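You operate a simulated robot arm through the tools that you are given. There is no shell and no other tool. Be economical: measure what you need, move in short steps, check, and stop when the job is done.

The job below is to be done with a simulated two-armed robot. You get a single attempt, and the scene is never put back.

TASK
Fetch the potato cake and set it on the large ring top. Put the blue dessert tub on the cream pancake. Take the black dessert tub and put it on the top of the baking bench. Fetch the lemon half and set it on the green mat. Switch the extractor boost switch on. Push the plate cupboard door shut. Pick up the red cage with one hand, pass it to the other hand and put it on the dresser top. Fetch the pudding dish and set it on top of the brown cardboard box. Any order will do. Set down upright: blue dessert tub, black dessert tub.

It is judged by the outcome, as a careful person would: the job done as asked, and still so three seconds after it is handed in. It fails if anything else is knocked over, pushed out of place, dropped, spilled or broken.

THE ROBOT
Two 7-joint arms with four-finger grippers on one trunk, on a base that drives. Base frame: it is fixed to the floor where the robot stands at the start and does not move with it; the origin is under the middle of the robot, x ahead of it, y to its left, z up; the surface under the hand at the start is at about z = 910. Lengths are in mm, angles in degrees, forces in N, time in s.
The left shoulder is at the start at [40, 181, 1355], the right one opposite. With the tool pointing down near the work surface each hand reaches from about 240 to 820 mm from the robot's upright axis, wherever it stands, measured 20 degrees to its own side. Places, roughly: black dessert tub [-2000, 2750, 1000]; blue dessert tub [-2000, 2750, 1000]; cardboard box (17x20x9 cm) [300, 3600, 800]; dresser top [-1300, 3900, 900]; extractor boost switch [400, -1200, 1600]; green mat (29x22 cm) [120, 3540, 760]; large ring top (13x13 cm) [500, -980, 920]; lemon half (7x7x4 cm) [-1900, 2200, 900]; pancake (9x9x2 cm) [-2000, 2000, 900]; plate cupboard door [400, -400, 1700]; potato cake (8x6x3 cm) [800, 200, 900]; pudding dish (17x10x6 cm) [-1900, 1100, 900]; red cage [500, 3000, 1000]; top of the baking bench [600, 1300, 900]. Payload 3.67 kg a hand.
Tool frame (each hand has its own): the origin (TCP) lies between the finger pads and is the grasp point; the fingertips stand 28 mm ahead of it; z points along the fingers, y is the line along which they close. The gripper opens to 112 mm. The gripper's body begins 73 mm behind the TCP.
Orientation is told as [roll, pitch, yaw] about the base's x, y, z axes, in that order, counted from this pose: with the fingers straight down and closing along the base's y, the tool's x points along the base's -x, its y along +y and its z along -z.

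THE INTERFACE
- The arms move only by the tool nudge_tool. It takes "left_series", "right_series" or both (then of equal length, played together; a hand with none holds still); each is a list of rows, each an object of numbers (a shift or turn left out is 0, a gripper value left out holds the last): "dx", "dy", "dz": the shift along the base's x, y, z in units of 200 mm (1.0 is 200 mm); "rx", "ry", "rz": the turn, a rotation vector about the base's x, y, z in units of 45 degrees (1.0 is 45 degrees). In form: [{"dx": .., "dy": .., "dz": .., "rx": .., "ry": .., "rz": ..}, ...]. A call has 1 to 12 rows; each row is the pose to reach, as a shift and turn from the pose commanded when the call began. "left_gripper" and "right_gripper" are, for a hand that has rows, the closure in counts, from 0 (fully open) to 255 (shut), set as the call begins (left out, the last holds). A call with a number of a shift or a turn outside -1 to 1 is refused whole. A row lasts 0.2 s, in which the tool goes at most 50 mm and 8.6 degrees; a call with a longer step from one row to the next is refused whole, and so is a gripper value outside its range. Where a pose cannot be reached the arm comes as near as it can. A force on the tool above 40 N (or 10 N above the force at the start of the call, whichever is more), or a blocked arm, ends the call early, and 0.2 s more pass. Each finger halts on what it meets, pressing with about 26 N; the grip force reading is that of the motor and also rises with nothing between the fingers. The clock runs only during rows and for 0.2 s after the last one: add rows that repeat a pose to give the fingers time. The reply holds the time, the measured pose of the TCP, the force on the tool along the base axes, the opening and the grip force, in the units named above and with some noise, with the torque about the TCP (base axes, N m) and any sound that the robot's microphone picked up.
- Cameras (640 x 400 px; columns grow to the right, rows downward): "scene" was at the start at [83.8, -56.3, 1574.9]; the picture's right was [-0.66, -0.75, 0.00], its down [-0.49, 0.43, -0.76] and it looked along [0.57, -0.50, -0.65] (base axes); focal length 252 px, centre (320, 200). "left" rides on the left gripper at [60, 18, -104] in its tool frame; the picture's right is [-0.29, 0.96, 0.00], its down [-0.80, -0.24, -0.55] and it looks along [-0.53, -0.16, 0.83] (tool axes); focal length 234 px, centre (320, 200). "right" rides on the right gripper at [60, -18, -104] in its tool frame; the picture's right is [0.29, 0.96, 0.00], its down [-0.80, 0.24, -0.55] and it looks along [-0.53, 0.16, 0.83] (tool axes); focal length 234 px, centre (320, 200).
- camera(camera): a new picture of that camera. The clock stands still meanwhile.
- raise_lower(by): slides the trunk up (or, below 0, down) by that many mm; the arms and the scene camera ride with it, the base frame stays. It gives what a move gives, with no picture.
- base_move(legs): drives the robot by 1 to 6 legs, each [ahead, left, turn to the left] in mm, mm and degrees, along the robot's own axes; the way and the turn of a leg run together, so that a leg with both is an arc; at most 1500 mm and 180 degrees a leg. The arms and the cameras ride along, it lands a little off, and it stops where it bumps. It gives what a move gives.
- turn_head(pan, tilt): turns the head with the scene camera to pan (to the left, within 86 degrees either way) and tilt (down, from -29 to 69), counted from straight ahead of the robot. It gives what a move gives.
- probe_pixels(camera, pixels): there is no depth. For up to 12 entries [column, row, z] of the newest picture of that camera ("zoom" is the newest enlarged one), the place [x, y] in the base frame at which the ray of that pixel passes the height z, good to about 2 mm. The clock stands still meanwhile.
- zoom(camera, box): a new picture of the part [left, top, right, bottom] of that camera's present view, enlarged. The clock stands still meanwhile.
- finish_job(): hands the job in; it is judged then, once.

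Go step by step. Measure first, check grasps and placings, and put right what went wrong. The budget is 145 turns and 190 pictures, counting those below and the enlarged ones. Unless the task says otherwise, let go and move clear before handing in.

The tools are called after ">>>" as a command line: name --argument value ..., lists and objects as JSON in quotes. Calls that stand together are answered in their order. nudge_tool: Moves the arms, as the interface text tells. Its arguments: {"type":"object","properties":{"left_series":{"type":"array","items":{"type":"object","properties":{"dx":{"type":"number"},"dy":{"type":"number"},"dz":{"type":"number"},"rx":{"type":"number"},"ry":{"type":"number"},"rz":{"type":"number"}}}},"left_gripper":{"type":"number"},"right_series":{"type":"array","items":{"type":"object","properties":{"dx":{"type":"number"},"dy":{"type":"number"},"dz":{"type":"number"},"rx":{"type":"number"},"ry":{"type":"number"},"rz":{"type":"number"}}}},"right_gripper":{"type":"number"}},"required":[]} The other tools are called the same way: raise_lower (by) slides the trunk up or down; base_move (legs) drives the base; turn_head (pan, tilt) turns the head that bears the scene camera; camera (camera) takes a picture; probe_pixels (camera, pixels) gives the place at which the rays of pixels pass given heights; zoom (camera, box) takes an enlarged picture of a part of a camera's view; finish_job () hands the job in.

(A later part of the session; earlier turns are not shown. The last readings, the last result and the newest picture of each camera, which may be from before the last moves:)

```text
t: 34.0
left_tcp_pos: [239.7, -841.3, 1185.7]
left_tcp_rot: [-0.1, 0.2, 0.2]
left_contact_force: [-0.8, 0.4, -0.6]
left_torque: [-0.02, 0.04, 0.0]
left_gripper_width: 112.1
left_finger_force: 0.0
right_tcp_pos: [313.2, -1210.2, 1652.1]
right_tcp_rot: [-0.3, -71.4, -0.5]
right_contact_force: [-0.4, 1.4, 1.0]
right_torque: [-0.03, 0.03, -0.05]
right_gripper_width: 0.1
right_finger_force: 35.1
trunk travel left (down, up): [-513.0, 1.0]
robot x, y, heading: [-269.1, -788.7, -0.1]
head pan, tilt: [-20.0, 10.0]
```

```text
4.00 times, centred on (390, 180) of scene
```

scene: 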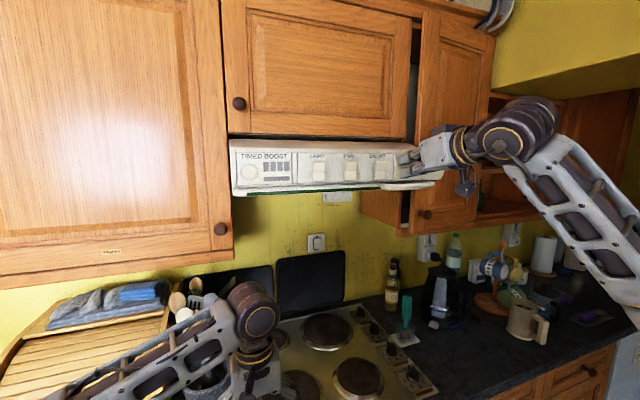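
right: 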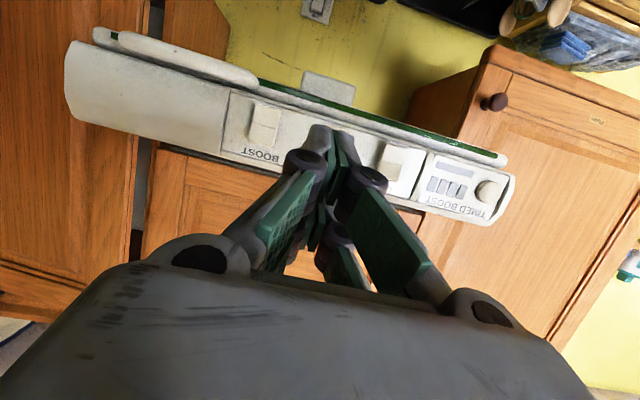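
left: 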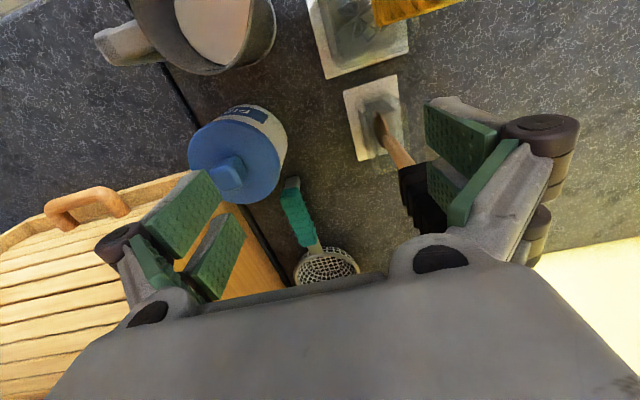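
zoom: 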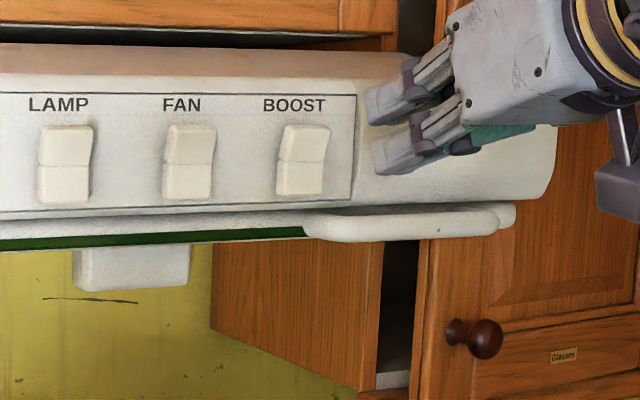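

The hand is lined up at (313,-1210,1652). I press forward to x≈388 again and will stop there.

>>> nudge_tool --right_series '[{"dx": 0.15, "dy": -0.03}, {"dx": 0.27, "dy": -0.03}, {"dx": 0.32, "dy": -0.03}, {"dx": 0.37, "dy": -0.03}, {"dx": 0.41, "dy": -0.03}]'

>>> zoom --camera "scene" --box '[310, 130, 470, 230]'

```text
t: 35.2
left_tcp_pos: [233.9, -846.2, 1185.9]
left_tcp_rot: [0.2, 0.0, 0.1]
left_contact_force: [-0.4, 0.3, 0.7]
left_torque: [0.01, -0.04, 0.01]
left_gripper_width: 112.0
left_finger_force: 0.1
right_tcp_pos: [390.6, -1223.8, 1651.8]
right_tcp_rot: [0.3, -71.6, -1.1]
right_contact_force: [-1.8, -0.6, 1.7]
right_torque: [-0.02, -0.01, -0.1]
right_gripper_width: 0.0
right_finger_force: 35.3
trunk travel left (down, up): [-513.0, 1.0]
robot x, y, heading: [-268.9, -788.9, -0.1]
head pan, tilt: [-20.0, 10.0]
```

```text
4.00 times, centred on (390, 180) of scene
```

zoom: 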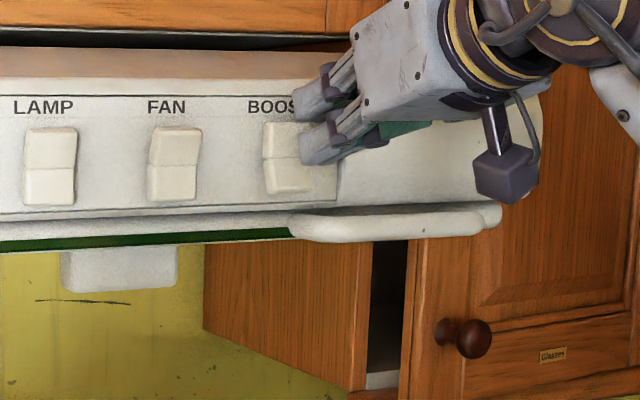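

The rocker flipped on again. I retract straight back only, then check.

>>> nudge_tool --right_series '[{"dx": -0.2}, {"dx": -0.4}, {"dx": -0.6}, {"dx": -0.8}, {"dx": -1.0}]'

>>> zoom --camera "scene" --box '[310, 130, 470, 230]'

```text
t: 36.4
left_tcp_pos: [231.8, -845.4, 1187.1]
left_tcp_rot: [0.1, 0.0, 0.2]
left_contact_force: [-0.7, 0.7, 0.4]
left_torque: [-0.01, -0.03, 0.02]
left_gripper_width: 112.0
left_finger_force: 0.0
right_tcp_pos: [186.1, -1226.5, 1652.2]
right_tcp_rot: [0.3, -71.7, -1.1]
right_contact_force: [-1.1, 0.0, -1.0]
right_torque: [-0.01, -0.03, -0.03]
right_gripper_width: 0.0
right_finger_force: 35.9
trunk travel left (down, up): [-513.0, 1.0]
robot x, y, heading: [-267.6, -788.1, -0.2]
head pan, tilt: [-20.0, 10.0]
```

```text
4.00 times, centred on (390, 180) of scene
```

zoom: 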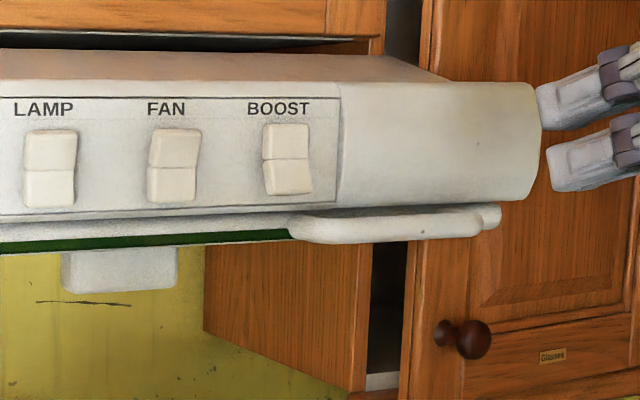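

BOOST is on (lower half proud at (287,175)), the others unchanged. I now turn the right hand back down.

>>> nudge_tool --right_series '[{"dz": -0.15, "ry": 0.16}, {"dz": -0.3, "ry": 0.32}, {"dz": -0.45, "ry": 0.48}, {"dz": -0.6, "ry": 0.64}, {"dz": -0.75, "ry": 0.8}, {"dz": -0.9, "ry": 0.96}]'

>>> nudge_tool --right_series '[{"dz": -0.15, "ry": 0.16}, {"dz": -0.3, "ry": 0.32}, {"dz": -0.45, "ry": 0.48}, {"dz": -0.6, "ry": 0.63}, {"dz": -0.75, "ry": 0.63}, {"dz": -0.9, "ry": 0.63}]' --right_gripper 0

```text
t: 37.8
left_tcp_pos: [236.5, -846.0, 1186.1]
left_tcp_rot: [0.1, 0.1, 0.1]
left_contact_force: [0.2, 0.3, -0.5]
left_torque: [-0.01, -0.02, 0.03]
left_gripper_width: 111.8
left_finger_force: 0.1
right_tcp_pos: [192.3, -1225.0, 1473.1]
right_tcp_rot: [-0.5, -28.2, -0.3]
right_contact_force: [-0.2, 0.6, 0.8]
right_torque: [-0.01, -0.04, -0.02]
right_gripper_width: 0.0
right_finger_force: 35.4
trunk travel left (down, up): [-513.0, 1.0]
robot x, y, heading: [-269.9, -786.3, 0.0]
head pan, tilt: [-20.0, 10.0]
```

```text
t: 39.2
left_tcp_pos: [235.0, -845.9, 1185.8]
left_tcp_rot: [0.1, 0.1, 0.2]
left_contact_force: [0.0, 0.4, 0.3]
left_torque: [0.0, -0.02, 0.02]
left_gripper_width: 112.2
left_finger_force: 0.0
right_tcp_pos: [189.9, -1224.0, 1290.0]
right_tcp_rot: [-0.7, 0.0, -0.5]
right_contact_force: [0.0, -0.3, -0.4]
right_torque: [0.05, 0.02, -0.01]
right_gripper_width: 112.1
right_finger_force: 0.1
trunk travel left (down, up): [-513.0, 1.0]
robot x, y, heading: [-269.9, -787.3, -0.2]
head pan, tilt: [-20.0, 10.0]
```

Now I tuck the right hand back and drive to the potato cake.

>>> nudge_tool --right_series '[{"dx": -0.2, "dz": -0.1}, {"dx": -0.4, "dz": -0.2}, {"dx": -0.6, "dz": -0.2}]'

>>> base_move --legs '[[0, 840, 0], [320, 0, 0]]'

>>> turn_head --pan 5 --tilt 45

>>> camera --camera "scene"

>>> camera --camera "left"

```text
t: 40.0
left_tcp_pos: [233.5, -844.6, 1186.8]
left_tcp_rot: [0.1, 0.1, 0.2]
left_contact_force: [-0.7, -0.4, 0.3]
left_torque: [0.02, -0.04, 0.0]
left_gripper_width: 112.2
left_finger_force: 0.1
right_tcp_pos: [70.5, -1224.0, 1252.7]
right_tcp_rot: [-0.7, 0.0, -0.3]
right_contact_force: [-0.5, -0.2, 0.0]
right_torque: [-0.01, -0.03, -0.01]
right_gripper_width: 112.2
right_finger_force: 0.1
trunk travel left (down, up): [-513.0, 1.0]
robot x, y, heading: [-266.5, -787.6, 0.0]
head pan, tilt: [-20.0, 10.0]
```

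```text
t: 46.4
left_tcp_pos: [554.9, -2.9, 1187.0]
left_tcp_rot: [0.0, 0.0, 0.1]
left_contact_force: [0.3, 1.1, -0.2]
left_torque: [0.01, -0.01, -0.02]
left_gripper_width: 112.0
left_finger_force: 0.0
right_tcp_pos: [390.3, -382.0, 1251.7]
right_tcp_rot: [-0.8, -0.1, -0.4]
right_contact_force: [-0.6, 0.5, -0.1]
right_torque: [0.01, -0.07, 0.04]
right_gripper_width: 112.1
right_finger_force: 0.1
trunk travel left (down, up): [-513.0, 1.0]
robot x, y, heading: [53.1, 50.3, -0.1]
head pan, tilt: [-20.0, 10.0]
```

```text
t: 47.4
left_tcp_pos: [555.7, -2.4, 1185.5]
left_tcp_rot: [0.0, 0.0, 0.1]
left_contact_force: [-0.2, 0.8, 0.8]
left_torque: [0.01, -0.05, 0.05]
left_gripper_width: 112.1
left_finger_force: 0.0
right_tcp_pos: [391.8, -382.5, 1251.1]
right_tcp_rot: [-0.8, 0.0, -0.4]
right_contact_force: [-0.1, -0.8, 0.3]
right_torque: [-0.04, 0.0, -0.01]
right_gripper_width: 112.4
right_finger_force: 0.0
trunk travel left (down, up): [-513.0, 1.0]
robot x, y, heading: [54.3, 54.7, -0.2]
head pan, tilt: [5.0, 45.0]
```

```text
155 pictures are left
```

scene: 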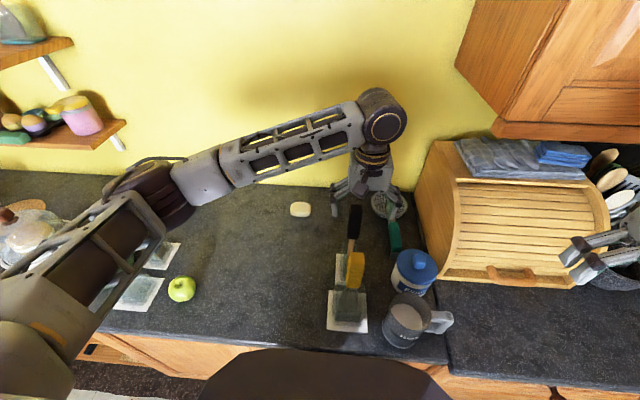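

```text
154 pictures are left
```

left: 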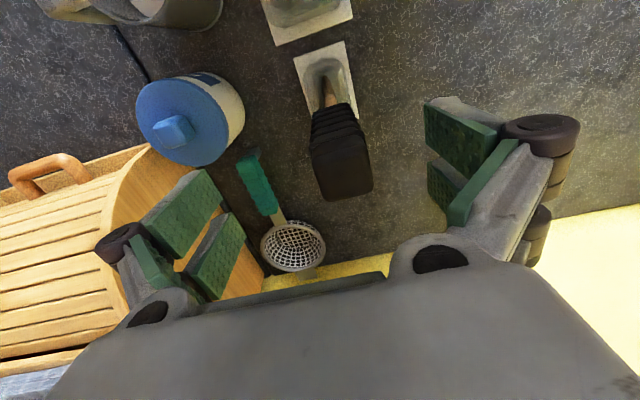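

The potato cake is at (300,209), clear of other items. I zoom and probe it.

>>> zoom --camera "scene" --box '[276, 194, 324, 224]'

>>> probe_pixels --camera "zoom" --pixels '[[183, 200, 925], [450, 195, 925], [320, 105, 940], [320, 275, 910], [320, 190, 925]]'

```text
13.33 times, centred on (300, 209) of scene
```

zoom: 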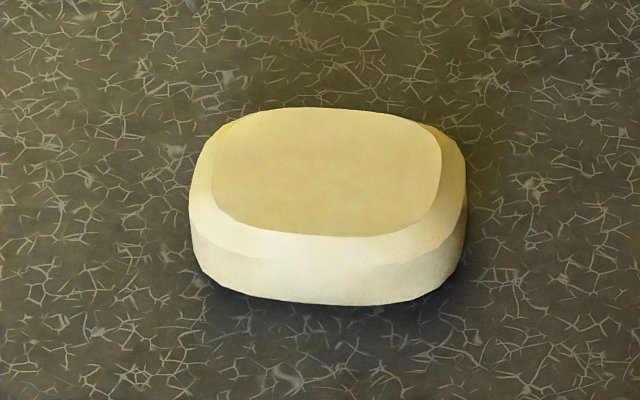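

```text
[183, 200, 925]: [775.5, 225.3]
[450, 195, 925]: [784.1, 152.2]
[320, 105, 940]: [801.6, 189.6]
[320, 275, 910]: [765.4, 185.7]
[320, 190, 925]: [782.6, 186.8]
```

The cake's centre is about (784,188) with its long axis nearly along y. I move the left hand above it.

>>> nudge_tool --left_series '[{"dx": 0.15, "dy": 0.15}, {"dx": 0.3, "dy": 0.3, "rz": 0.1}, {"dx": 0.45, "dy": 0.45, "rz": 0.15}, {"dx": 0.6, "dy": 0.6, "rz": 0.15}, {"dx": 0.75, "dy": 0.75, "rz": 0.15}, {"dx": 0.9, "dy": 0.9, "rz": 0.15}, {"dx": 1.0, "dy": 0.95, "dz": -0.15, "rz": 0.15}, {"dx": 1.0, "dy": 0.95, "dz": -0.35, "rz": 0.15}, {"dx": 1.0, "dy": 0.95, "dz": -0.55, "rz": 0.15}]' --left_gripper 0

>>> camera --camera "left"

```text
t: 49.4
left_tcp_pos: [759.6, 189.1, 1076.7]
left_tcp_rot: [0.0, 0.0, 6.9]
left_contact_force: [-0.1, -0.2, 0.6]
left_torque: [0.01, -0.01, -0.01]
left_gripper_width: 111.9
left_finger_force: 0.0
right_tcp_pos: [392.7, -382.5, 1250.8]
right_tcp_rot: [-0.8, 0.0, -0.3]
right_contact_force: [0.8, 0.4, -0.2]
right_torque: [0.02, -0.01, -0.03]
right_gripper_width: 111.9
right_finger_force: 0.1
trunk travel left (down, up): [-513.0, 1.0]
robot x, y, heading: [52.8, 54.9, -0.2]
head pan, tilt: [5.0, 45.0]
```

```text
152 pictures are left
```

left: 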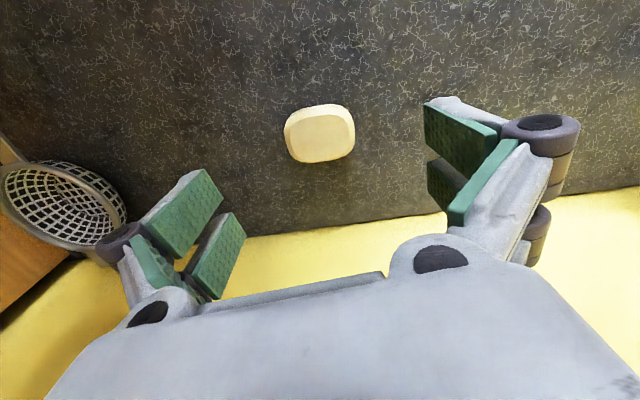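

I cross-check the cake's place from the left camera.

>>> probe_pixels --camera "left" --pixels '[[284, 133, 922], [355, 128, 922], [320, 104, 930], [318, 162, 922], [320, 133, 930]]'

```text
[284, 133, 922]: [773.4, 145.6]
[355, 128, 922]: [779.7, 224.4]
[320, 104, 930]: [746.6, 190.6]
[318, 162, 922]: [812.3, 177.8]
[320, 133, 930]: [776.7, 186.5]
```

Centre agrees at (780,186). I descend and grip.

>>> nudge_tool --left_series '[{"dx": 0.1, "dy": -0.015, "dz": -0.15, "rz": -0.1}, {"dx": 0.1, "dy": -0.015, "dz": -0.35, "rz": -0.1}, {"dx": 0.1, "dy": -0.015, "dz": -0.55, "rz": -0.1}, {"dx": 0.1, "dy": -0.015, "dz": -0.67, "rz": -0.1}]'

>>> nudge_tool --left_series '[{"dz": 0}, {"dz": 0}, {"dz": 0}, {"dz": 0}]' --left_gripper 255

>>> camera --camera "left"

```text
t: 50.4
left_tcp_pos: [778.8, 183.6, 941.7]
left_tcp_rot: [0.0, 0.0, 2.3]
left_contact_force: [-0.4, 0.3, 0.4]
left_torque: [0.0, 0.0, -0.02]
left_gripper_width: 112.0
left_finger_force: 0.1
right_tcp_pos: [392.7, -382.2, 1250.7]
right_tcp_rot: [-0.7, 0.0, -0.4]
right_contact_force: [0.1, -0.1, -0.6]
right_torque: [0.01, -0.01, 0.03]
right_gripper_width: 112.0
right_finger_force: 0.1
trunk travel left (down, up): [-513.0, 1.0]
robot x, y, heading: [51.4, 58.0, -0.1]
head pan, tilt: [5.0, 45.0]
```

```text
t: 51.4
left_tcp_pos: [776.8, 184.2, 943.4]
left_tcp_rot: [0.0, 0.1, 2.4]
left_contact_force: [0.1, 0.6, 2.0]
left_torque: [0.02, -0.04, -0.04]
left_gripper_width: 73.7
left_finger_force: 25.7
right_tcp_pos: [391.1, -382.8, 1252.5]
right_tcp_rot: [-0.7, -0.1, -0.4]
right_contact_force: [0.3, -0.2, -0.4]
right_torque: [0.0, -0.01, -0.02]
right_gripper_width: 112.3
right_finger_force: 0.0
trunk travel left (down, up): [-513.0, 1.0]
robot x, y, heading: [51.7, 53.3, -0.2]
head pan, tilt: [5.0, 45.0]
```

```text
151 pictures are left
```

left: 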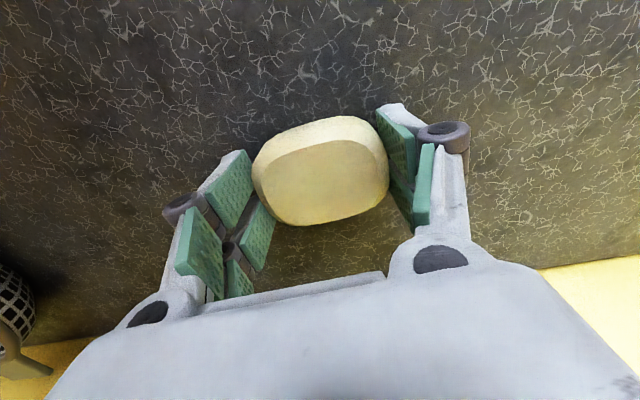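

Gripped at 73.7 mm. I lift and pull back to a carrying pose.

>>> nudge_tool --left_series '[{"dz": 0.2}, {"dz": 0.4}, {"dz": 0.6}, {"dz": 0.8, "dx": -0.1}, {"dz": 0.9, "dx": -0.3}, {"dz": 1.0, "dx": -0.5, "dy": -0.1}, {"dz": 1.0, "dx": -0.7, "dy": -0.2}, {"dz": 1.0, "dx": -0.9, "dy": -0.3}, {"dz": 1.0, "dx": -1.0, "dy": -0.5}]'

>>> base_move --legs '[[-330, 0, 0], [0, -1120, 0]]'

>>> turn_head --pan 0 --tilt 45

>>> camera --camera "scene"

```text
t: 53.4
left_tcp_pos: [576.5, 81.2, 1141.2]
left_tcp_rot: [0.1, 0.0, 2.5]
left_contact_force: [0.2, 0.6, 0.1]
left_torque: [0.01, 0.01, -0.05]
left_gripper_width: 73.6
left_finger_force: 26.1
right_tcp_pos: [392.2, -383.9, 1251.0]
right_tcp_rot: [-0.7, 0.1, -0.4]
right_contact_force: [-0.2, -1.0, 0.2]
right_torque: [0.02, 0.03, 0.0]
right_gripper_width: 112.0
right_finger_force: 0.1
trunk travel left (down, up): [-513.0, 1.0]
robot x, y, heading: [52.3, 55.0, -0.1]
head pan, tilt: [5.0, 45.0]
```

```text
t: 61.2
left_tcp_pos: [235.2, -1049.1, 1142.9]
left_tcp_rot: [0.0, 0.0, 2.3]
left_contact_force: [0.5, 0.0, -0.3]
left_torque: [0.01, -0.01, 0.0]
left_gripper_width: 73.6
left_finger_force: 25.7
right_tcp_pos: [51.1, -1514.8, 1251.4]
right_tcp_rot: [-0.7, -0.1, -0.4]
right_contact_force: [0.0, 0.2, -0.3]
right_torque: [-0.02, 0.02, 0.02]
right_gripper_width: 112.0
right_finger_force: 0.1
trunk travel left (down, up): [-513.0, 1.0]
robot x, y, heading: [-289.3, -1076.1, -0.3]
head pan, tilt: [5.0, 45.0]
```

```text
t: 61.8
left_tcp_pos: [234.7, -1050.0, 1143.3]
left_tcp_rot: [0.1, 0.0, 2.4]
left_contact_force: [0.6, 0.2, -0.4]
left_torque: [-0.03, 0.03, 0.02]
left_gripper_width: 73.3
left_finger_force: 26.3
right_tcp_pos: [51.5, -1514.8, 1251.0]
right_tcp_rot: [-0.7, -0.1, -0.3]
right_contact_force: [-1.0, -0.1, 0.5]
right_torque: [0.0, 0.0, 0.06]
right_gripper_width: 111.9
right_finger_force: 0.1
trunk travel left (down, up): [-513.0, 1.0]
robot x, y, heading: [-289.2, -1078.5, -0.2]
head pan, tilt: [0.0, 45.0]
```

```text
150 pictures are left
```

scene: 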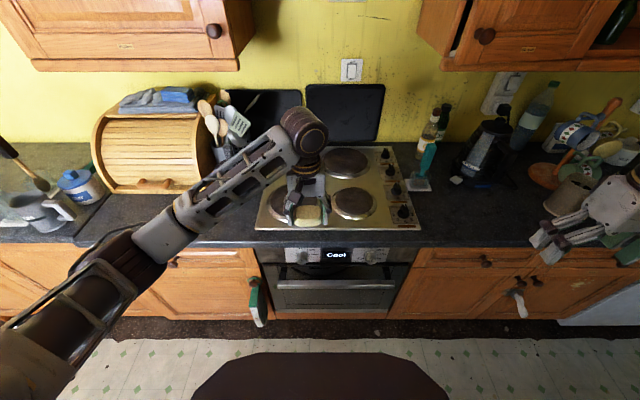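

>>> probe_pixels --camera "scene" --pixels '[[345, 163, 920], [353, 203, 920], [283, 205, 920], [375, 203, 920], [331, 203, 920], [321, 163, 920], [371, 163, 920], [262, 228, 920], [420, 228, 920]]'

>>> zoom --camera "scene" --box '[240, 130, 440, 255]'

```text
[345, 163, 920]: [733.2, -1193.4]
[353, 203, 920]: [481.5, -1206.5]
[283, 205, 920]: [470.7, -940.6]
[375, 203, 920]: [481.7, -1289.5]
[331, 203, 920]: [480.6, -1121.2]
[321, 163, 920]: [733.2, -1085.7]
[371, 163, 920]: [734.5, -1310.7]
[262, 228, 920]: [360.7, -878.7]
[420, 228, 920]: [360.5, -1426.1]
```

```text
3.20 times, centred on (340, 192) of scene
```

zoom: 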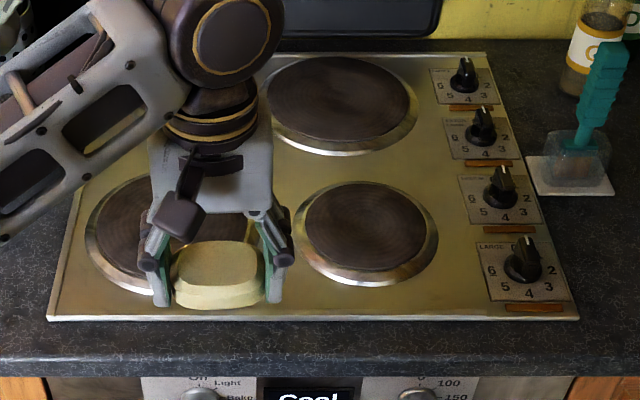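

The front-left ring (label LARGE) is partly hidden by the hand. I shift the hand aside to measure its centre.

>>> nudge_tool --left_series '[{"dy": 0.2}, {"dy": 0.4}, {"dy": 0.6}, {"dy": 0.8}, {"dy": 1.0}]'

>>> zoom --camera "scene" --box '[240, 130, 440, 255]'

```text
t: 63.0
left_tcp_pos: [231.8, -846.6, 1140.6]
left_tcp_rot: [-0.1, -0.1, 2.4]
left_contact_force: [-0.1, 0.2, -0.6]
left_torque: [-0.03, 0.0, -0.03]
left_gripper_width: 73.6
left_finger_force: 25.6
right_tcp_pos: [50.6, -1513.9, 1251.9]
right_tcp_rot: [-0.8, 0.1, -0.4]
right_contact_force: [0.0, 0.5, 0.7]
right_torque: [-0.02, -0.03, 0.01]
right_gripper_width: 112.0
right_finger_force: 0.1
trunk travel left (down, up): [-513.0, 1.0]
robot x, y, heading: [-287.8, -1077.9, 0.0]
head pan, tilt: [0.0, 45.0]
```

```text
3.20 times, centred on (340, 192) of scene
```

zoom: 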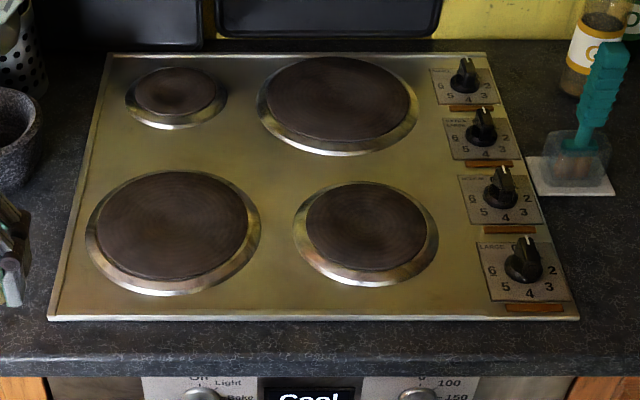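

>>> probe_pixels --camera "zoom" --pixels '[[172, 222, 925], [95, 222, 925], [248, 222, 925], [172, 172, 925], [172, 278, 925], [335, 97, 925]]'

>>> zoom --camera "scene" --box '[370, 145, 426, 180]'

>>> zoom --camera "scene" --box '[375, 180, 431, 215]'

```text
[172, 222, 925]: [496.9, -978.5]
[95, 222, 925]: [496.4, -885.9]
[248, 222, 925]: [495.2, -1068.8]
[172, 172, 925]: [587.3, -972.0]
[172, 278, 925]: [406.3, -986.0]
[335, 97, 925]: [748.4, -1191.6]
```

```text
11.43 times, centred on (398, 162) of scene
```

zoom: 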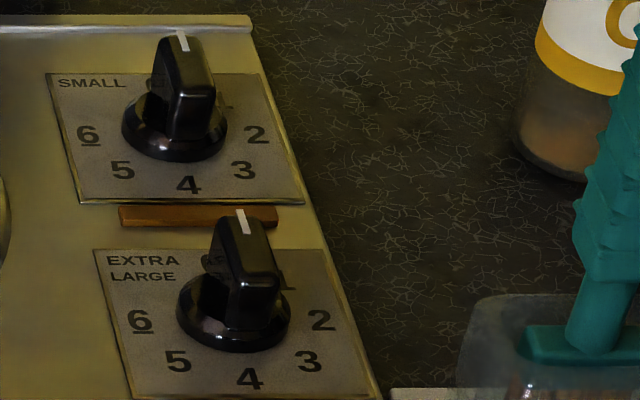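

```text
11.43 times, centred on (403, 198) of scene
```

zoom: 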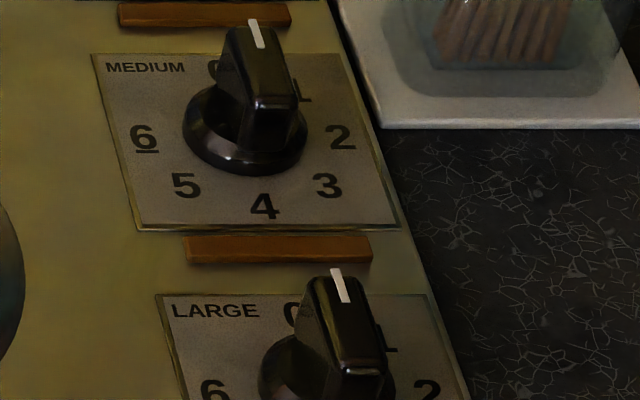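

The LARGE ring is front-left, centred at (496,-978). I drive 100 ahead and move the cake above it.

>>> base_move --legs '[[100, 0, 0]]'

>>> nudge_tool --left_series '[{"dx": 0.15, "dy": -0.13}, {"dx": 0.3, "dy": -0.26}, {"dx": 0.45, "dy": -0.39}, {"dx": 0.6, "dy": -0.52}, {"dx": 0.75, "dy": -0.65}, {"dx": 0.82, "dy": -0.65, "dz": -0.15}, {"dx": 0.82, "dy": -0.65, "dz": -0.35}, {"dx": 0.82, "dy": -0.65, "dz": -0.55}, {"dx": 0.82, "dy": -0.65, "dz": -0.7}]'

>>> camera --camera "left"

```text
t: 64.2
left_tcp_pos: [332.2, -848.6, 1141.1]
left_tcp_rot: [0.0, -0.2, 2.3]
left_contact_force: [-0.3, 0.1, 0.1]
left_torque: [0.03, 0.0, 0.01]
left_gripper_width: 73.3
left_finger_force: 26.2
right_tcp_pos: [148.3, -1514.3, 1251.5]
right_tcp_rot: [-0.8, -0.1, -0.3]
right_contact_force: [-0.1, 0.8, 0.4]
right_torque: [0.0, -0.04, 0.0]
right_gripper_width: 112.0
right_finger_force: 0.0
trunk travel left (down, up): [-513.0, 1.0]
robot x, y, heading: [-190.6, -1078.2, -0.2]
head pan, tilt: [0.0, 45.0]
```

```text
t: 66.2
left_tcp_pos: [499.6, -977.9, 999.1]
left_tcp_rot: [0.0, 0.1, 2.3]
left_contact_force: [0.5, -0.1, 0.0]
left_torque: [0.03, 0.04, 0.03]
left_gripper_width: 73.4
left_finger_force: 26.4
right_tcp_pos: [150.7, -1515.0, 1251.3]
right_tcp_rot: [-0.8, 0.0, -0.4]
right_contact_force: [0.2, -0.1, 0.3]
right_torque: [0.02, -0.03, -0.03]
right_gripper_width: 112.1
right_finger_force: 0.1
trunk travel left (down, up): [-513.0, 1.0]
robot x, y, heading: [-189.6, -1077.3, -0.3]
head pan, tilt: [0.0, 45.0]
```

```text
145 pictures are left
```

left: 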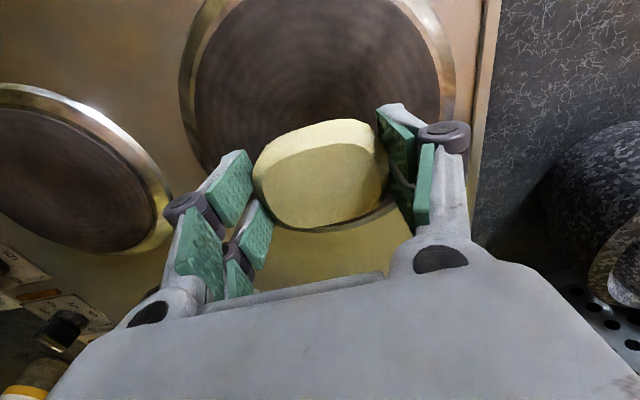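

Well aligned over the ring. I lower gently.

>>> nudge_tool --left_series '[{"dz": -0.1}, {"dz": -0.17}, {"dz": -0.19}, {"dz": -0.2}, {"dz": -0.2}]'

>>> zoom --camera "scene" --box '[240, 200, 340, 262]'

```text
t: 67.4
left_tcp_pos: [497.2, -980.8, 962.2]
left_tcp_rot: [0.0, -0.1, 2.2]
left_contact_force: [1.0, 0.2, 3.8]
left_torque: [0.21, 0.11, -0.01]
left_gripper_width: 73.6
left_finger_force: 25.9
right_tcp_pos: [149.8, -1515.5, 1251.1]
right_tcp_rot: [-0.8, 0.0, -0.4]
right_contact_force: [0.3, 0.0, -0.1]
right_torque: [-0.01, 0.02, 0.01]
right_gripper_width: 111.9
right_finger_force: 0.2
trunk travel left (down, up): [-513.0, 1.0]
robot x, y, heading: [-187.4, -1081.4, -0.3]
head pan, tilt: [0.0, 45.0]
```

```text
6.40 times, centred on (290, 231) of scene
```

zoom: 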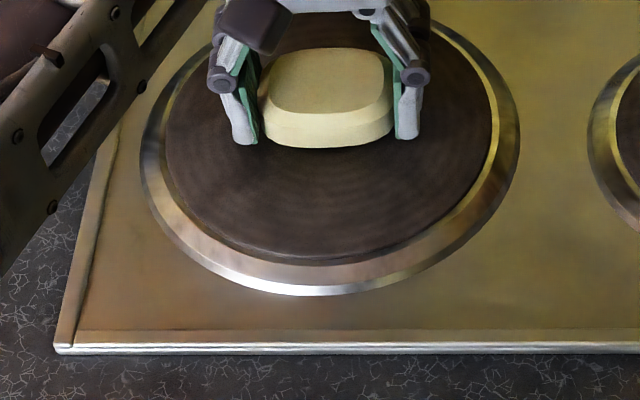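

Contact is felt at 3.8 N. I check the cake's position relative to the ring before letting go.

>>> probe_pixels --camera "zoom" --pixels '[[330, 265, 928], [166, 135, 928], [490, 135, 928], [330, 147, 928], [330, 50, 960]]'

```text
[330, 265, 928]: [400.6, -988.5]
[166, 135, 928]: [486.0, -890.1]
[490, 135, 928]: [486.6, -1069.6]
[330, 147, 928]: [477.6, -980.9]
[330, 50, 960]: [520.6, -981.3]
```

Cake sits within about 12 mm of the ring centre. I release and lift.

>>> nudge_tool --left_series '[{"dz": 0}, {"dz": 0}, {"dz": 0.02}, {"dz": 0.2}, {"dz": 0.4}, {"dz": 0.6}, {"dz": 0.8}, {"dz": 1.0}]' --left_gripper 0

>>> camera --camera "left"

```text
t: 69.2
left_tcp_pos: [497.7, -978.5, 1160.4]
left_tcp_rot: [0.1, 0.1, 2.4]
left_contact_force: [-0.4, 0.1, 0.5]
left_torque: [0.03, -0.02, 0.01]
left_gripper_width: 112.1
left_finger_force: 0.1
right_tcp_pos: [150.4, -1514.8, 1250.7]
right_tcp_rot: [-0.8, -0.1, -0.4]
right_contact_force: [-0.6, -0.1, 0.3]
right_torque: [-0.02, 0.0, -0.01]
right_gripper_width: 111.9
right_finger_force: 0.0
trunk travel left (down, up): [-513.0, 1.0]
robot x, y, heading: [-186.4, -1078.6, -0.2]
head pan, tilt: [0.0, 45.0]
```

```text
143 pictures are left
```

left: 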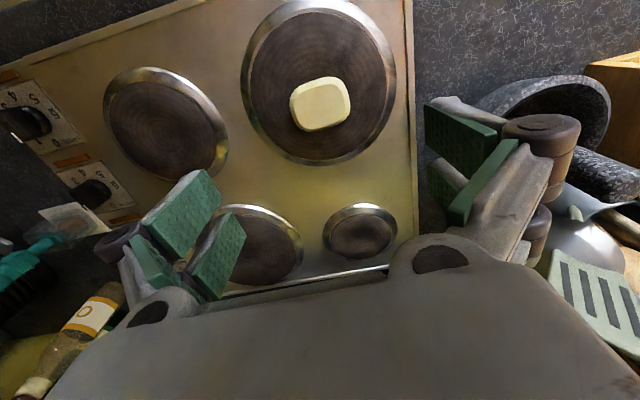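

Cake placed neatly on the ring. I tuck the left hand, back off to the aisle and look left.

>>> nudge_tool --left_series '[{"dx": -0.2}, {"dx": -0.4}, {"dx": -0.6, "dy": 0.2}, {"dx": -0.8, "dy": 0.3}]'

>>> base_move --legs '[[-300, 0, 0], [0, 900, 0]]'

>>> turn_head --pan 85 --tilt 20

>>> camera --camera "scene"

>>> turn_head --pan 30 --tilt 25

>>> camera --camera "scene"

```text
refused: row 3 steps farther than a row can; nothing moved
```

```text
t: 75.6
left_tcp_pos: [207.4, -110.7, 1159.3]
left_tcp_rot: [0.1, 0.0, 1.9]
left_contact_force: [0.8, -0.3, 0.3]
left_torque: [0.02, 0.01, 0.01]
left_gripper_width: 112.1
left_finger_force: 0.0
right_tcp_pos: [-144.4, -643.2, 1251.4]
right_tcp_rot: [-0.7, -0.1, -0.9]
right_contact_force: [0.4, -1.1, -0.1]
right_torque: [0.02, -0.01, -0.03]
right_gripper_width: 112.0
right_finger_force: 0.1
trunk travel left (down, up): [-513.0, 1.0]
robot x, y, heading: [-481.9, -200.8, -0.8]
head pan, tilt: [0.0, 45.0]
```

```text
t: 77.2
left_tcp_pos: [208.8, -110.6, 1158.8]
left_tcp_rot: [0.1, 0.0, 1.9]
left_contact_force: [-0.1, -0.7, 0.4]
left_torque: [0.01, -0.01, -0.02]
left_gripper_width: 112.0
left_finger_force: 0.0
right_tcp_pos: [-145.4, -642.6, 1251.6]
right_tcp_rot: [-0.8, 0.0, -0.9]
right_contact_force: [-0.6, 0.9, -0.2]
right_torque: [0.0, -0.01, 0.02]
right_gripper_width: 112.0
right_finger_force: 0.0
trunk travel left (down, up): [-513.0, 1.0]
robot x, y, heading: [-479.0, -201.1, -0.8]
head pan, tilt: [85.0, 20.0]
```

```text
142 pictures are left
```

scene: 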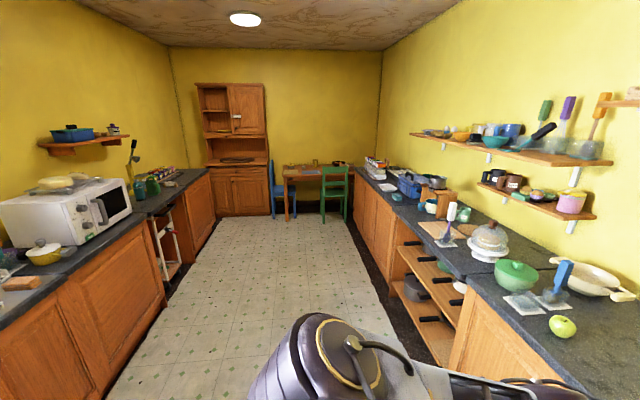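

```text
t: 78.5
left_tcp_pos: [207.5, -110.2, 1159.1]
left_tcp_rot: [0.0, 0.0, 1.9]
left_contact_force: [-0.2, 0.7, 0.1]
left_torque: [0.02, 0.01, 0.02]
left_gripper_width: 112.2
left_finger_force: 0.1
right_tcp_pos: [-144.7, -643.4, 1251.9]
right_tcp_rot: [-0.8, 0.0, -0.9]
right_contact_force: [0.4, -0.5, 0.4]
right_torque: [0.0, -0.02, -0.03]
right_gripper_width: 111.8
right_finger_force: 0.1
trunk travel left (down, up): [-513.0, 1.0]
robot x, y, heading: [-480.7, -206.3, -0.6]
head pan, tilt: [30.0, 25.0]
```

```text
141 pictures are left
```

scene: 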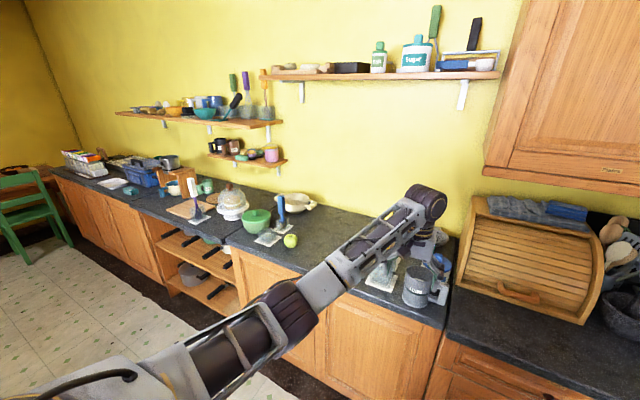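

The whole galley kitchen is in view: left counter with microwave, dresser at the far end (235,150), table with chairs (315,180), right counter. I tuck the left arm, turn round and drive along the left counter.

>>> nudge_tool --left_series '[{"dx": -0.2}, {"dx": -0.4}, {"dx": -0.6}, {"dx": -0.8}, {"dx": -1.0}, {"dx": -1.0, "dy": 0.2}, {"dx": -1.0, "dy": 0.4}]'

>>> base_move --legs '[[0, 1100, 0], [-150, 0, 0], [0, 0, 179]]'

>>> turn_head --pan -30 --tilt 25

>>> camera --camera "scene"

```text
t: 80.1
left_tcp_pos: [8.3, -28.9, 1158.9]
left_tcp_rot: [-0.1, 0.2, 1.9]
left_contact_force: [0.1, -0.2, -1.0]
left_torque: [-0.06, 0.01, -0.01]
left_gripper_width: 112.0
left_finger_force: 0.1
right_tcp_pos: [-145.3, -641.5, 1252.4]
right_tcp_rot: [-0.9, 0.0, -0.8]
right_contact_force: [0.0, -0.6, -0.3]
right_torque: [-0.04, -0.03, -0.03]
right_gripper_width: 111.7
right_finger_force: 0.1
trunk travel left (down, up): [-513.0, 1.0]
robot x, y, heading: [-482.3, -204.1, -0.8]
head pan, tilt: [30.0, 25.0]
```

```text
t: 94.9
left_tcp_pos: [-1122.7, 727.7, 1158.5]
left_tcp_rot: [0.1, 0.0, -178.7]
left_contact_force: [-1.1, 0.2, -0.4]
left_torque: [0.0, 0.01, 0.01]
left_gripper_width: 112.1
left_finger_force: 0.1
right_tcp_pos: [-963.4, 1340.9, 1249.9]
right_tcp_rot: [-0.8, 0.0, 178.6]
right_contact_force: [0.1, 0.2, 0.3]
right_torque: [-0.01, 0.02, 0.0]
right_gripper_width: 111.8
right_finger_force: 0.0
trunk travel left (down, up): [-513.0, 1.0]
robot x, y, heading: [-631.3, 894.7, 178.8]
head pan, tilt: [30.0, 25.0]
```

```text
t: 96.2
left_tcp_pos: [-1123.3, 728.2, 1159.3]
left_tcp_rot: [0.0, -0.1, -178.7]
left_contact_force: [0.8, -0.2, -0.2]
left_torque: [-0.01, 0.01, 0.03]
left_gripper_width: 112.0
left_finger_force: 0.1
right_tcp_pos: [-963.5, 1341.3, 1251.7]
right_tcp_rot: [-0.7, 0.0, 178.6]
right_contact_force: [-0.3, -0.2, 0.5]
right_torque: [0.02, 0.05, -0.01]
right_gripper_width: 111.8
right_finger_force: 0.0
trunk travel left (down, up): [-513.0, 1.0]
robot x, y, heading: [-629.0, 895.5, 178.8]
head pan, tilt: [-30.0, 25.0]
```

```text
140 pictures are left
```

scene: 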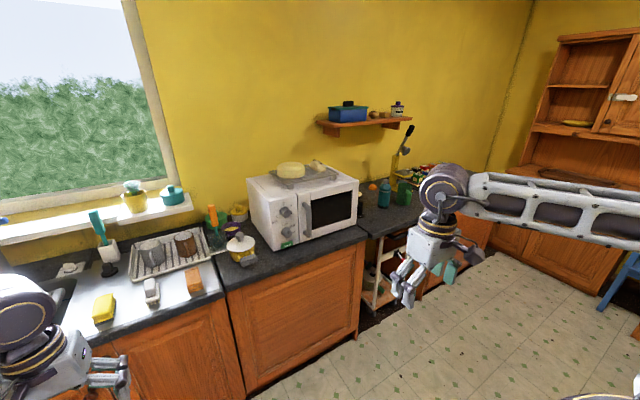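

The left counter starts with sink, yellow lidded pot (240,245) and microwave. I drive on along it toward y≈2300.

>>> base_move --legs '[[150, -1450, 0]]'

>>> turn_head --pan 0 --tilt 22

>>> camera --camera "scene"

```text
t: 103.7
left_tcp_pos: [-1244.3, 2193.6, 1159.5]
left_tcp_rot: [0.0, 0.0, -178.3]
left_contact_force: [0.2, -0.4, -0.2]
left_torque: [-0.01, -0.01, -0.03]
left_gripper_width: 112.0
left_finger_force: 0.0
right_tcp_pos: [-1087.5, 2806.9, 1250.8]
right_tcp_rot: [-0.8, -0.1, 179.0]
right_contact_force: [-0.6, -0.1, 0.4]
right_torque: [0.02, 0.0, -0.03]
right_gripper_width: 111.9
right_finger_force: 0.0
trunk travel left (down, up): [-513.0, 1.0]
robot x, y, heading: [-752.1, 2364.4, 179.2]
head pan, tilt: [-30.0, 25.0]
```

```text
t: 104.7
left_tcp_pos: [-1243.5, 2193.5, 1159.7]
left_tcp_rot: [0.1, -0.1, -178.4]
left_contact_force: [-0.2, 0.1, 0.2]
left_torque: [-0.01, -0.03, 0.0]
left_gripper_width: 112.0
left_finger_force: 0.1
right_tcp_pos: [-1087.8, 2806.7, 1251.3]
right_tcp_rot: [-0.9, 0.1, 178.9]
right_contact_force: [-0.5, 0.0, -0.8]
right_torque: [0.01, 0.0, -0.02]
right_gripper_width: 112.1
right_finger_force: 0.0
trunk travel left (down, up): [-513.0, 1.0]
robot x, y, heading: [-752.9, 2364.4, 179.0]
head pan, tilt: [0.0, 22.0]
```

```text
139 pictures are left
```

scene: 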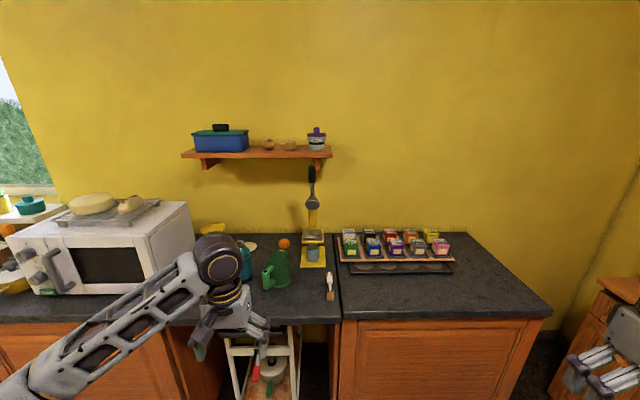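

A rack of dessert tubs is at (395,245). I zoom in on it and on the stuff around (260,260).

>>> zoom --camera "scene" --box '[328, 215, 472, 305]'

>>> zoom --camera "scene" --box '[184, 210, 344, 310]'

```text
4.44 times, centred on (400, 260) of scene
```

zoom: 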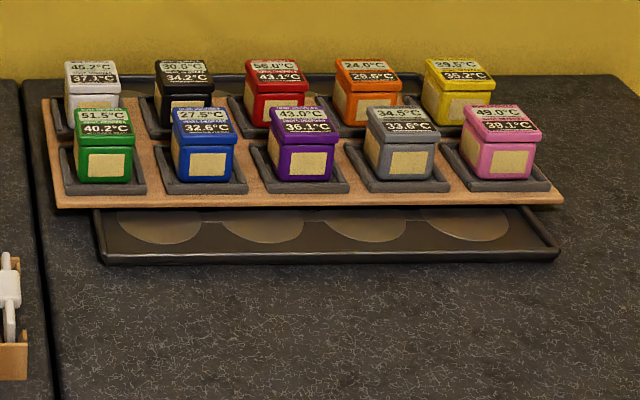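

```text
4.00 times, centred on (264, 260) of scene
```

zoom: 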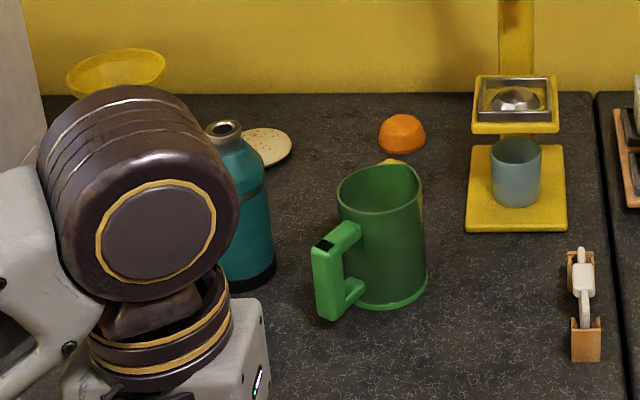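

Black tub is back row second, blue tub front row second; the pancake is at (265,147) and an orange dome (400,133) likely the lemon half. I probe those and drive closer.

>>> probe_pixels --camera "zoom" --pixels '[[265, 147, 925], [400, 150, 915]]'

>>> zoom --camera "scene" --box '[264, 230, 304, 255]'

>>> base_move --legs '[[300, -250, 0]]'

>>> turn_head --pan 0 --tilt 40

>>> camera --camera "scene"

```text
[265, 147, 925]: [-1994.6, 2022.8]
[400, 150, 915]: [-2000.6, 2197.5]
```

```text
16.00 times, centred on (284, 242) of scene
```

zoom: 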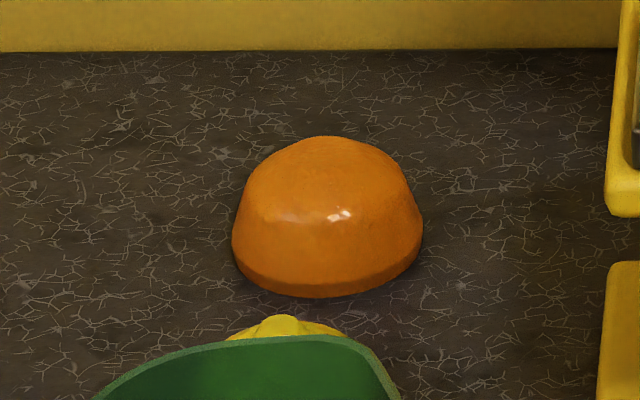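

```text
t: 107.1
left_tcp_pos: [-1541.4, 2446.2, 1159.2]
left_tcp_rot: [0.1, 0.0, -178.1]
left_contact_force: [-0.8, -0.5, 0.3]
left_torque: [0.05, 0.04, -0.03]
left_gripper_width: 112.0
left_finger_force: 0.2
right_tcp_pos: [-1387.5, 3061.7, 1252.7]
right_tcp_rot: [-0.9, -0.1, 179.2]
right_contact_force: [-0.5, 0.4, 0.0]
right_torque: [0.0, 0.03, -0.03]
right_gripper_width: 111.9
right_finger_force: 0.0
trunk travel left (down, up): [-513.0, 1.0]
robot x, y, heading: [-1050.4, 2620.0, 179.4]
head pan, tilt: [0.0, 22.0]
```

```text
t: 107.9
left_tcp_pos: [-1543.1, 2447.3, 1159.3]
left_tcp_rot: [0.1, 0.0, -178.0]
left_contact_force: [-0.4, 0.2, -0.9]
left_torque: [-0.02, -0.05, -0.02]
left_gripper_width: 112.0
left_finger_force: 0.1
right_tcp_pos: [-1389.2, 3062.0, 1250.9]
right_tcp_rot: [-0.8, 0.0, 179.2]
right_contact_force: [-0.7, -0.2, 0.7]
right_torque: [0.0, 0.01, 0.02]
right_gripper_width: 112.1
right_finger_force: 0.0
trunk travel left (down, up): [-513.0, 1.0]
robot x, y, heading: [-1048.7, 2624.0, 179.6]
head pan, tilt: [0.0, 40.0]
```

```text
135 pictures are left
```

scene: 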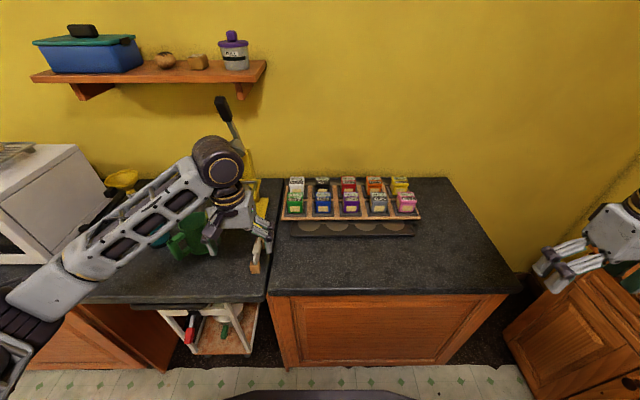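

A yellow object peeks out behind the green jug, so the orange dome is an orange half, not the lemon; I will look later. Now I zoom in on the tubs.

>>> zoom --camera "scene" --box '[272, 168, 432, 268]'

>>> probe_pixels --camera "zoom" --pixels '[[204, 97, 1000], [204, 192, 930], [163, 192, 930], [242, 192, 930], [197, 50, 1000], [190, 110, 1000], [225, 110, 1000], [270, 60, 910], [20, 210, 920]]'

```text
4.00 times, centred on (352, 218) of scene
```

zoom: 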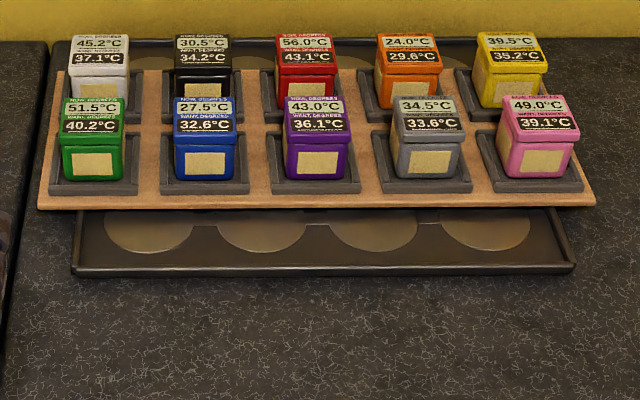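

```text
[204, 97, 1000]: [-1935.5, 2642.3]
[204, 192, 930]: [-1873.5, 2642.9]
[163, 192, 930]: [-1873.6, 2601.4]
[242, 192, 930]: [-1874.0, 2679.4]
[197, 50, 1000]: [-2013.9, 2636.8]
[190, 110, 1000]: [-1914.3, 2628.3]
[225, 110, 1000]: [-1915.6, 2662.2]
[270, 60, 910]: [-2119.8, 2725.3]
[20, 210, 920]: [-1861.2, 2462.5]
```

Tubs are about 65 mm wide with 45 mm gaps. I drive a bit closer and bring the left hand over to use its camera.

>>> base_move --legs '[[190, -130, 0]]'

>>> turn_head --pan 0 --tilt 50

>>> camera --camera "scene"

>>> camera --camera "left"

```text
t: 109.7
left_tcp_pos: [-1730.5, 2576.6, 1159.9]
left_tcp_rot: [0.0, -0.1, -177.9]
left_contact_force: [0.3, -0.5, 0.1]
left_torque: [0.03, 0.02, 0.03]
left_gripper_width: 111.9
left_finger_force: 0.0
right_tcp_pos: [-1579.1, 3191.5, 1252.0]
right_tcp_rot: [-0.8, -0.1, 179.4]
right_contact_force: [-0.5, -0.3, -0.6]
right_torque: [0.04, 0.03, -0.01]
right_gripper_width: 111.8
right_finger_force: 0.1
trunk travel left (down, up): [-513.0, 1.0]
robot x, y, heading: [-1241.1, 2753.1, 179.6]
head pan, tilt: [0.0, 40.0]
```

```text
t: 110.4
left_tcp_pos: [-1733.4, 2577.9, 1158.7]
left_tcp_rot: [0.0, 0.1, -177.9]
left_contact_force: [-0.3, 0.9, -0.1]
left_torque: [-0.04, 0.01, 0.0]
left_gripper_width: 112.2
left_finger_force: 0.1
right_tcp_pos: [-1581.7, 3194.2, 1250.9]
right_tcp_rot: [-0.7, 0.1, 179.2]
right_contact_force: [-0.4, -0.2, -0.4]
right_torque: [0.02, -0.02, 0.02]
right_gripper_width: 111.9
right_finger_force: 0.1
trunk travel left (down, up): [-513.0, 1.0]
robot x, y, heading: [-1240.0, 2755.4, 179.6]
head pan, tilt: [0.0, 50.0]
```

```text
133 pictures are left
```

scene: 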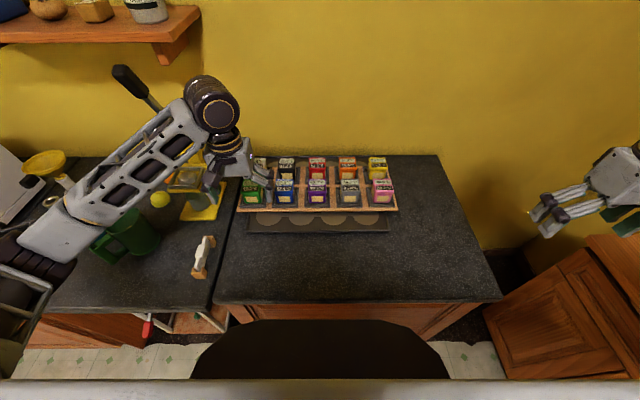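

```text
132 pictures are left
```

left: 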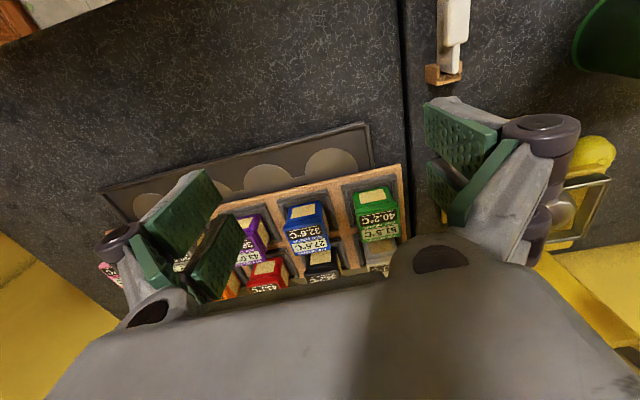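

Both cameras see the blue tub. I zoom both to triangulate height and position.

>>> zoom --camera "left" --box '[240, 160, 400, 285]'

>>> probe_pixels --camera "zoom" --pixels '[[270, 290, 1000], [270, 290, 980]]'

>>> zoom --camera "scene" --box '[232, 150, 328, 210]'

```text
3.20 times, centred on (320, 222) of left
```

zoom: 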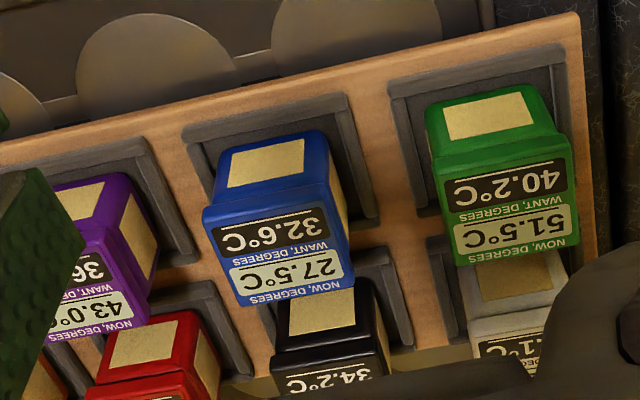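

```text
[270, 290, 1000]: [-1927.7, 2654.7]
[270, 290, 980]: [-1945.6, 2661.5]
```

```text
6.67 times, centred on (280, 180) of scene
```

zoom: 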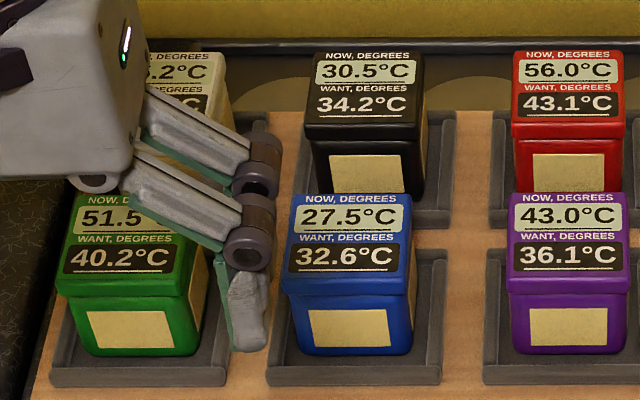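

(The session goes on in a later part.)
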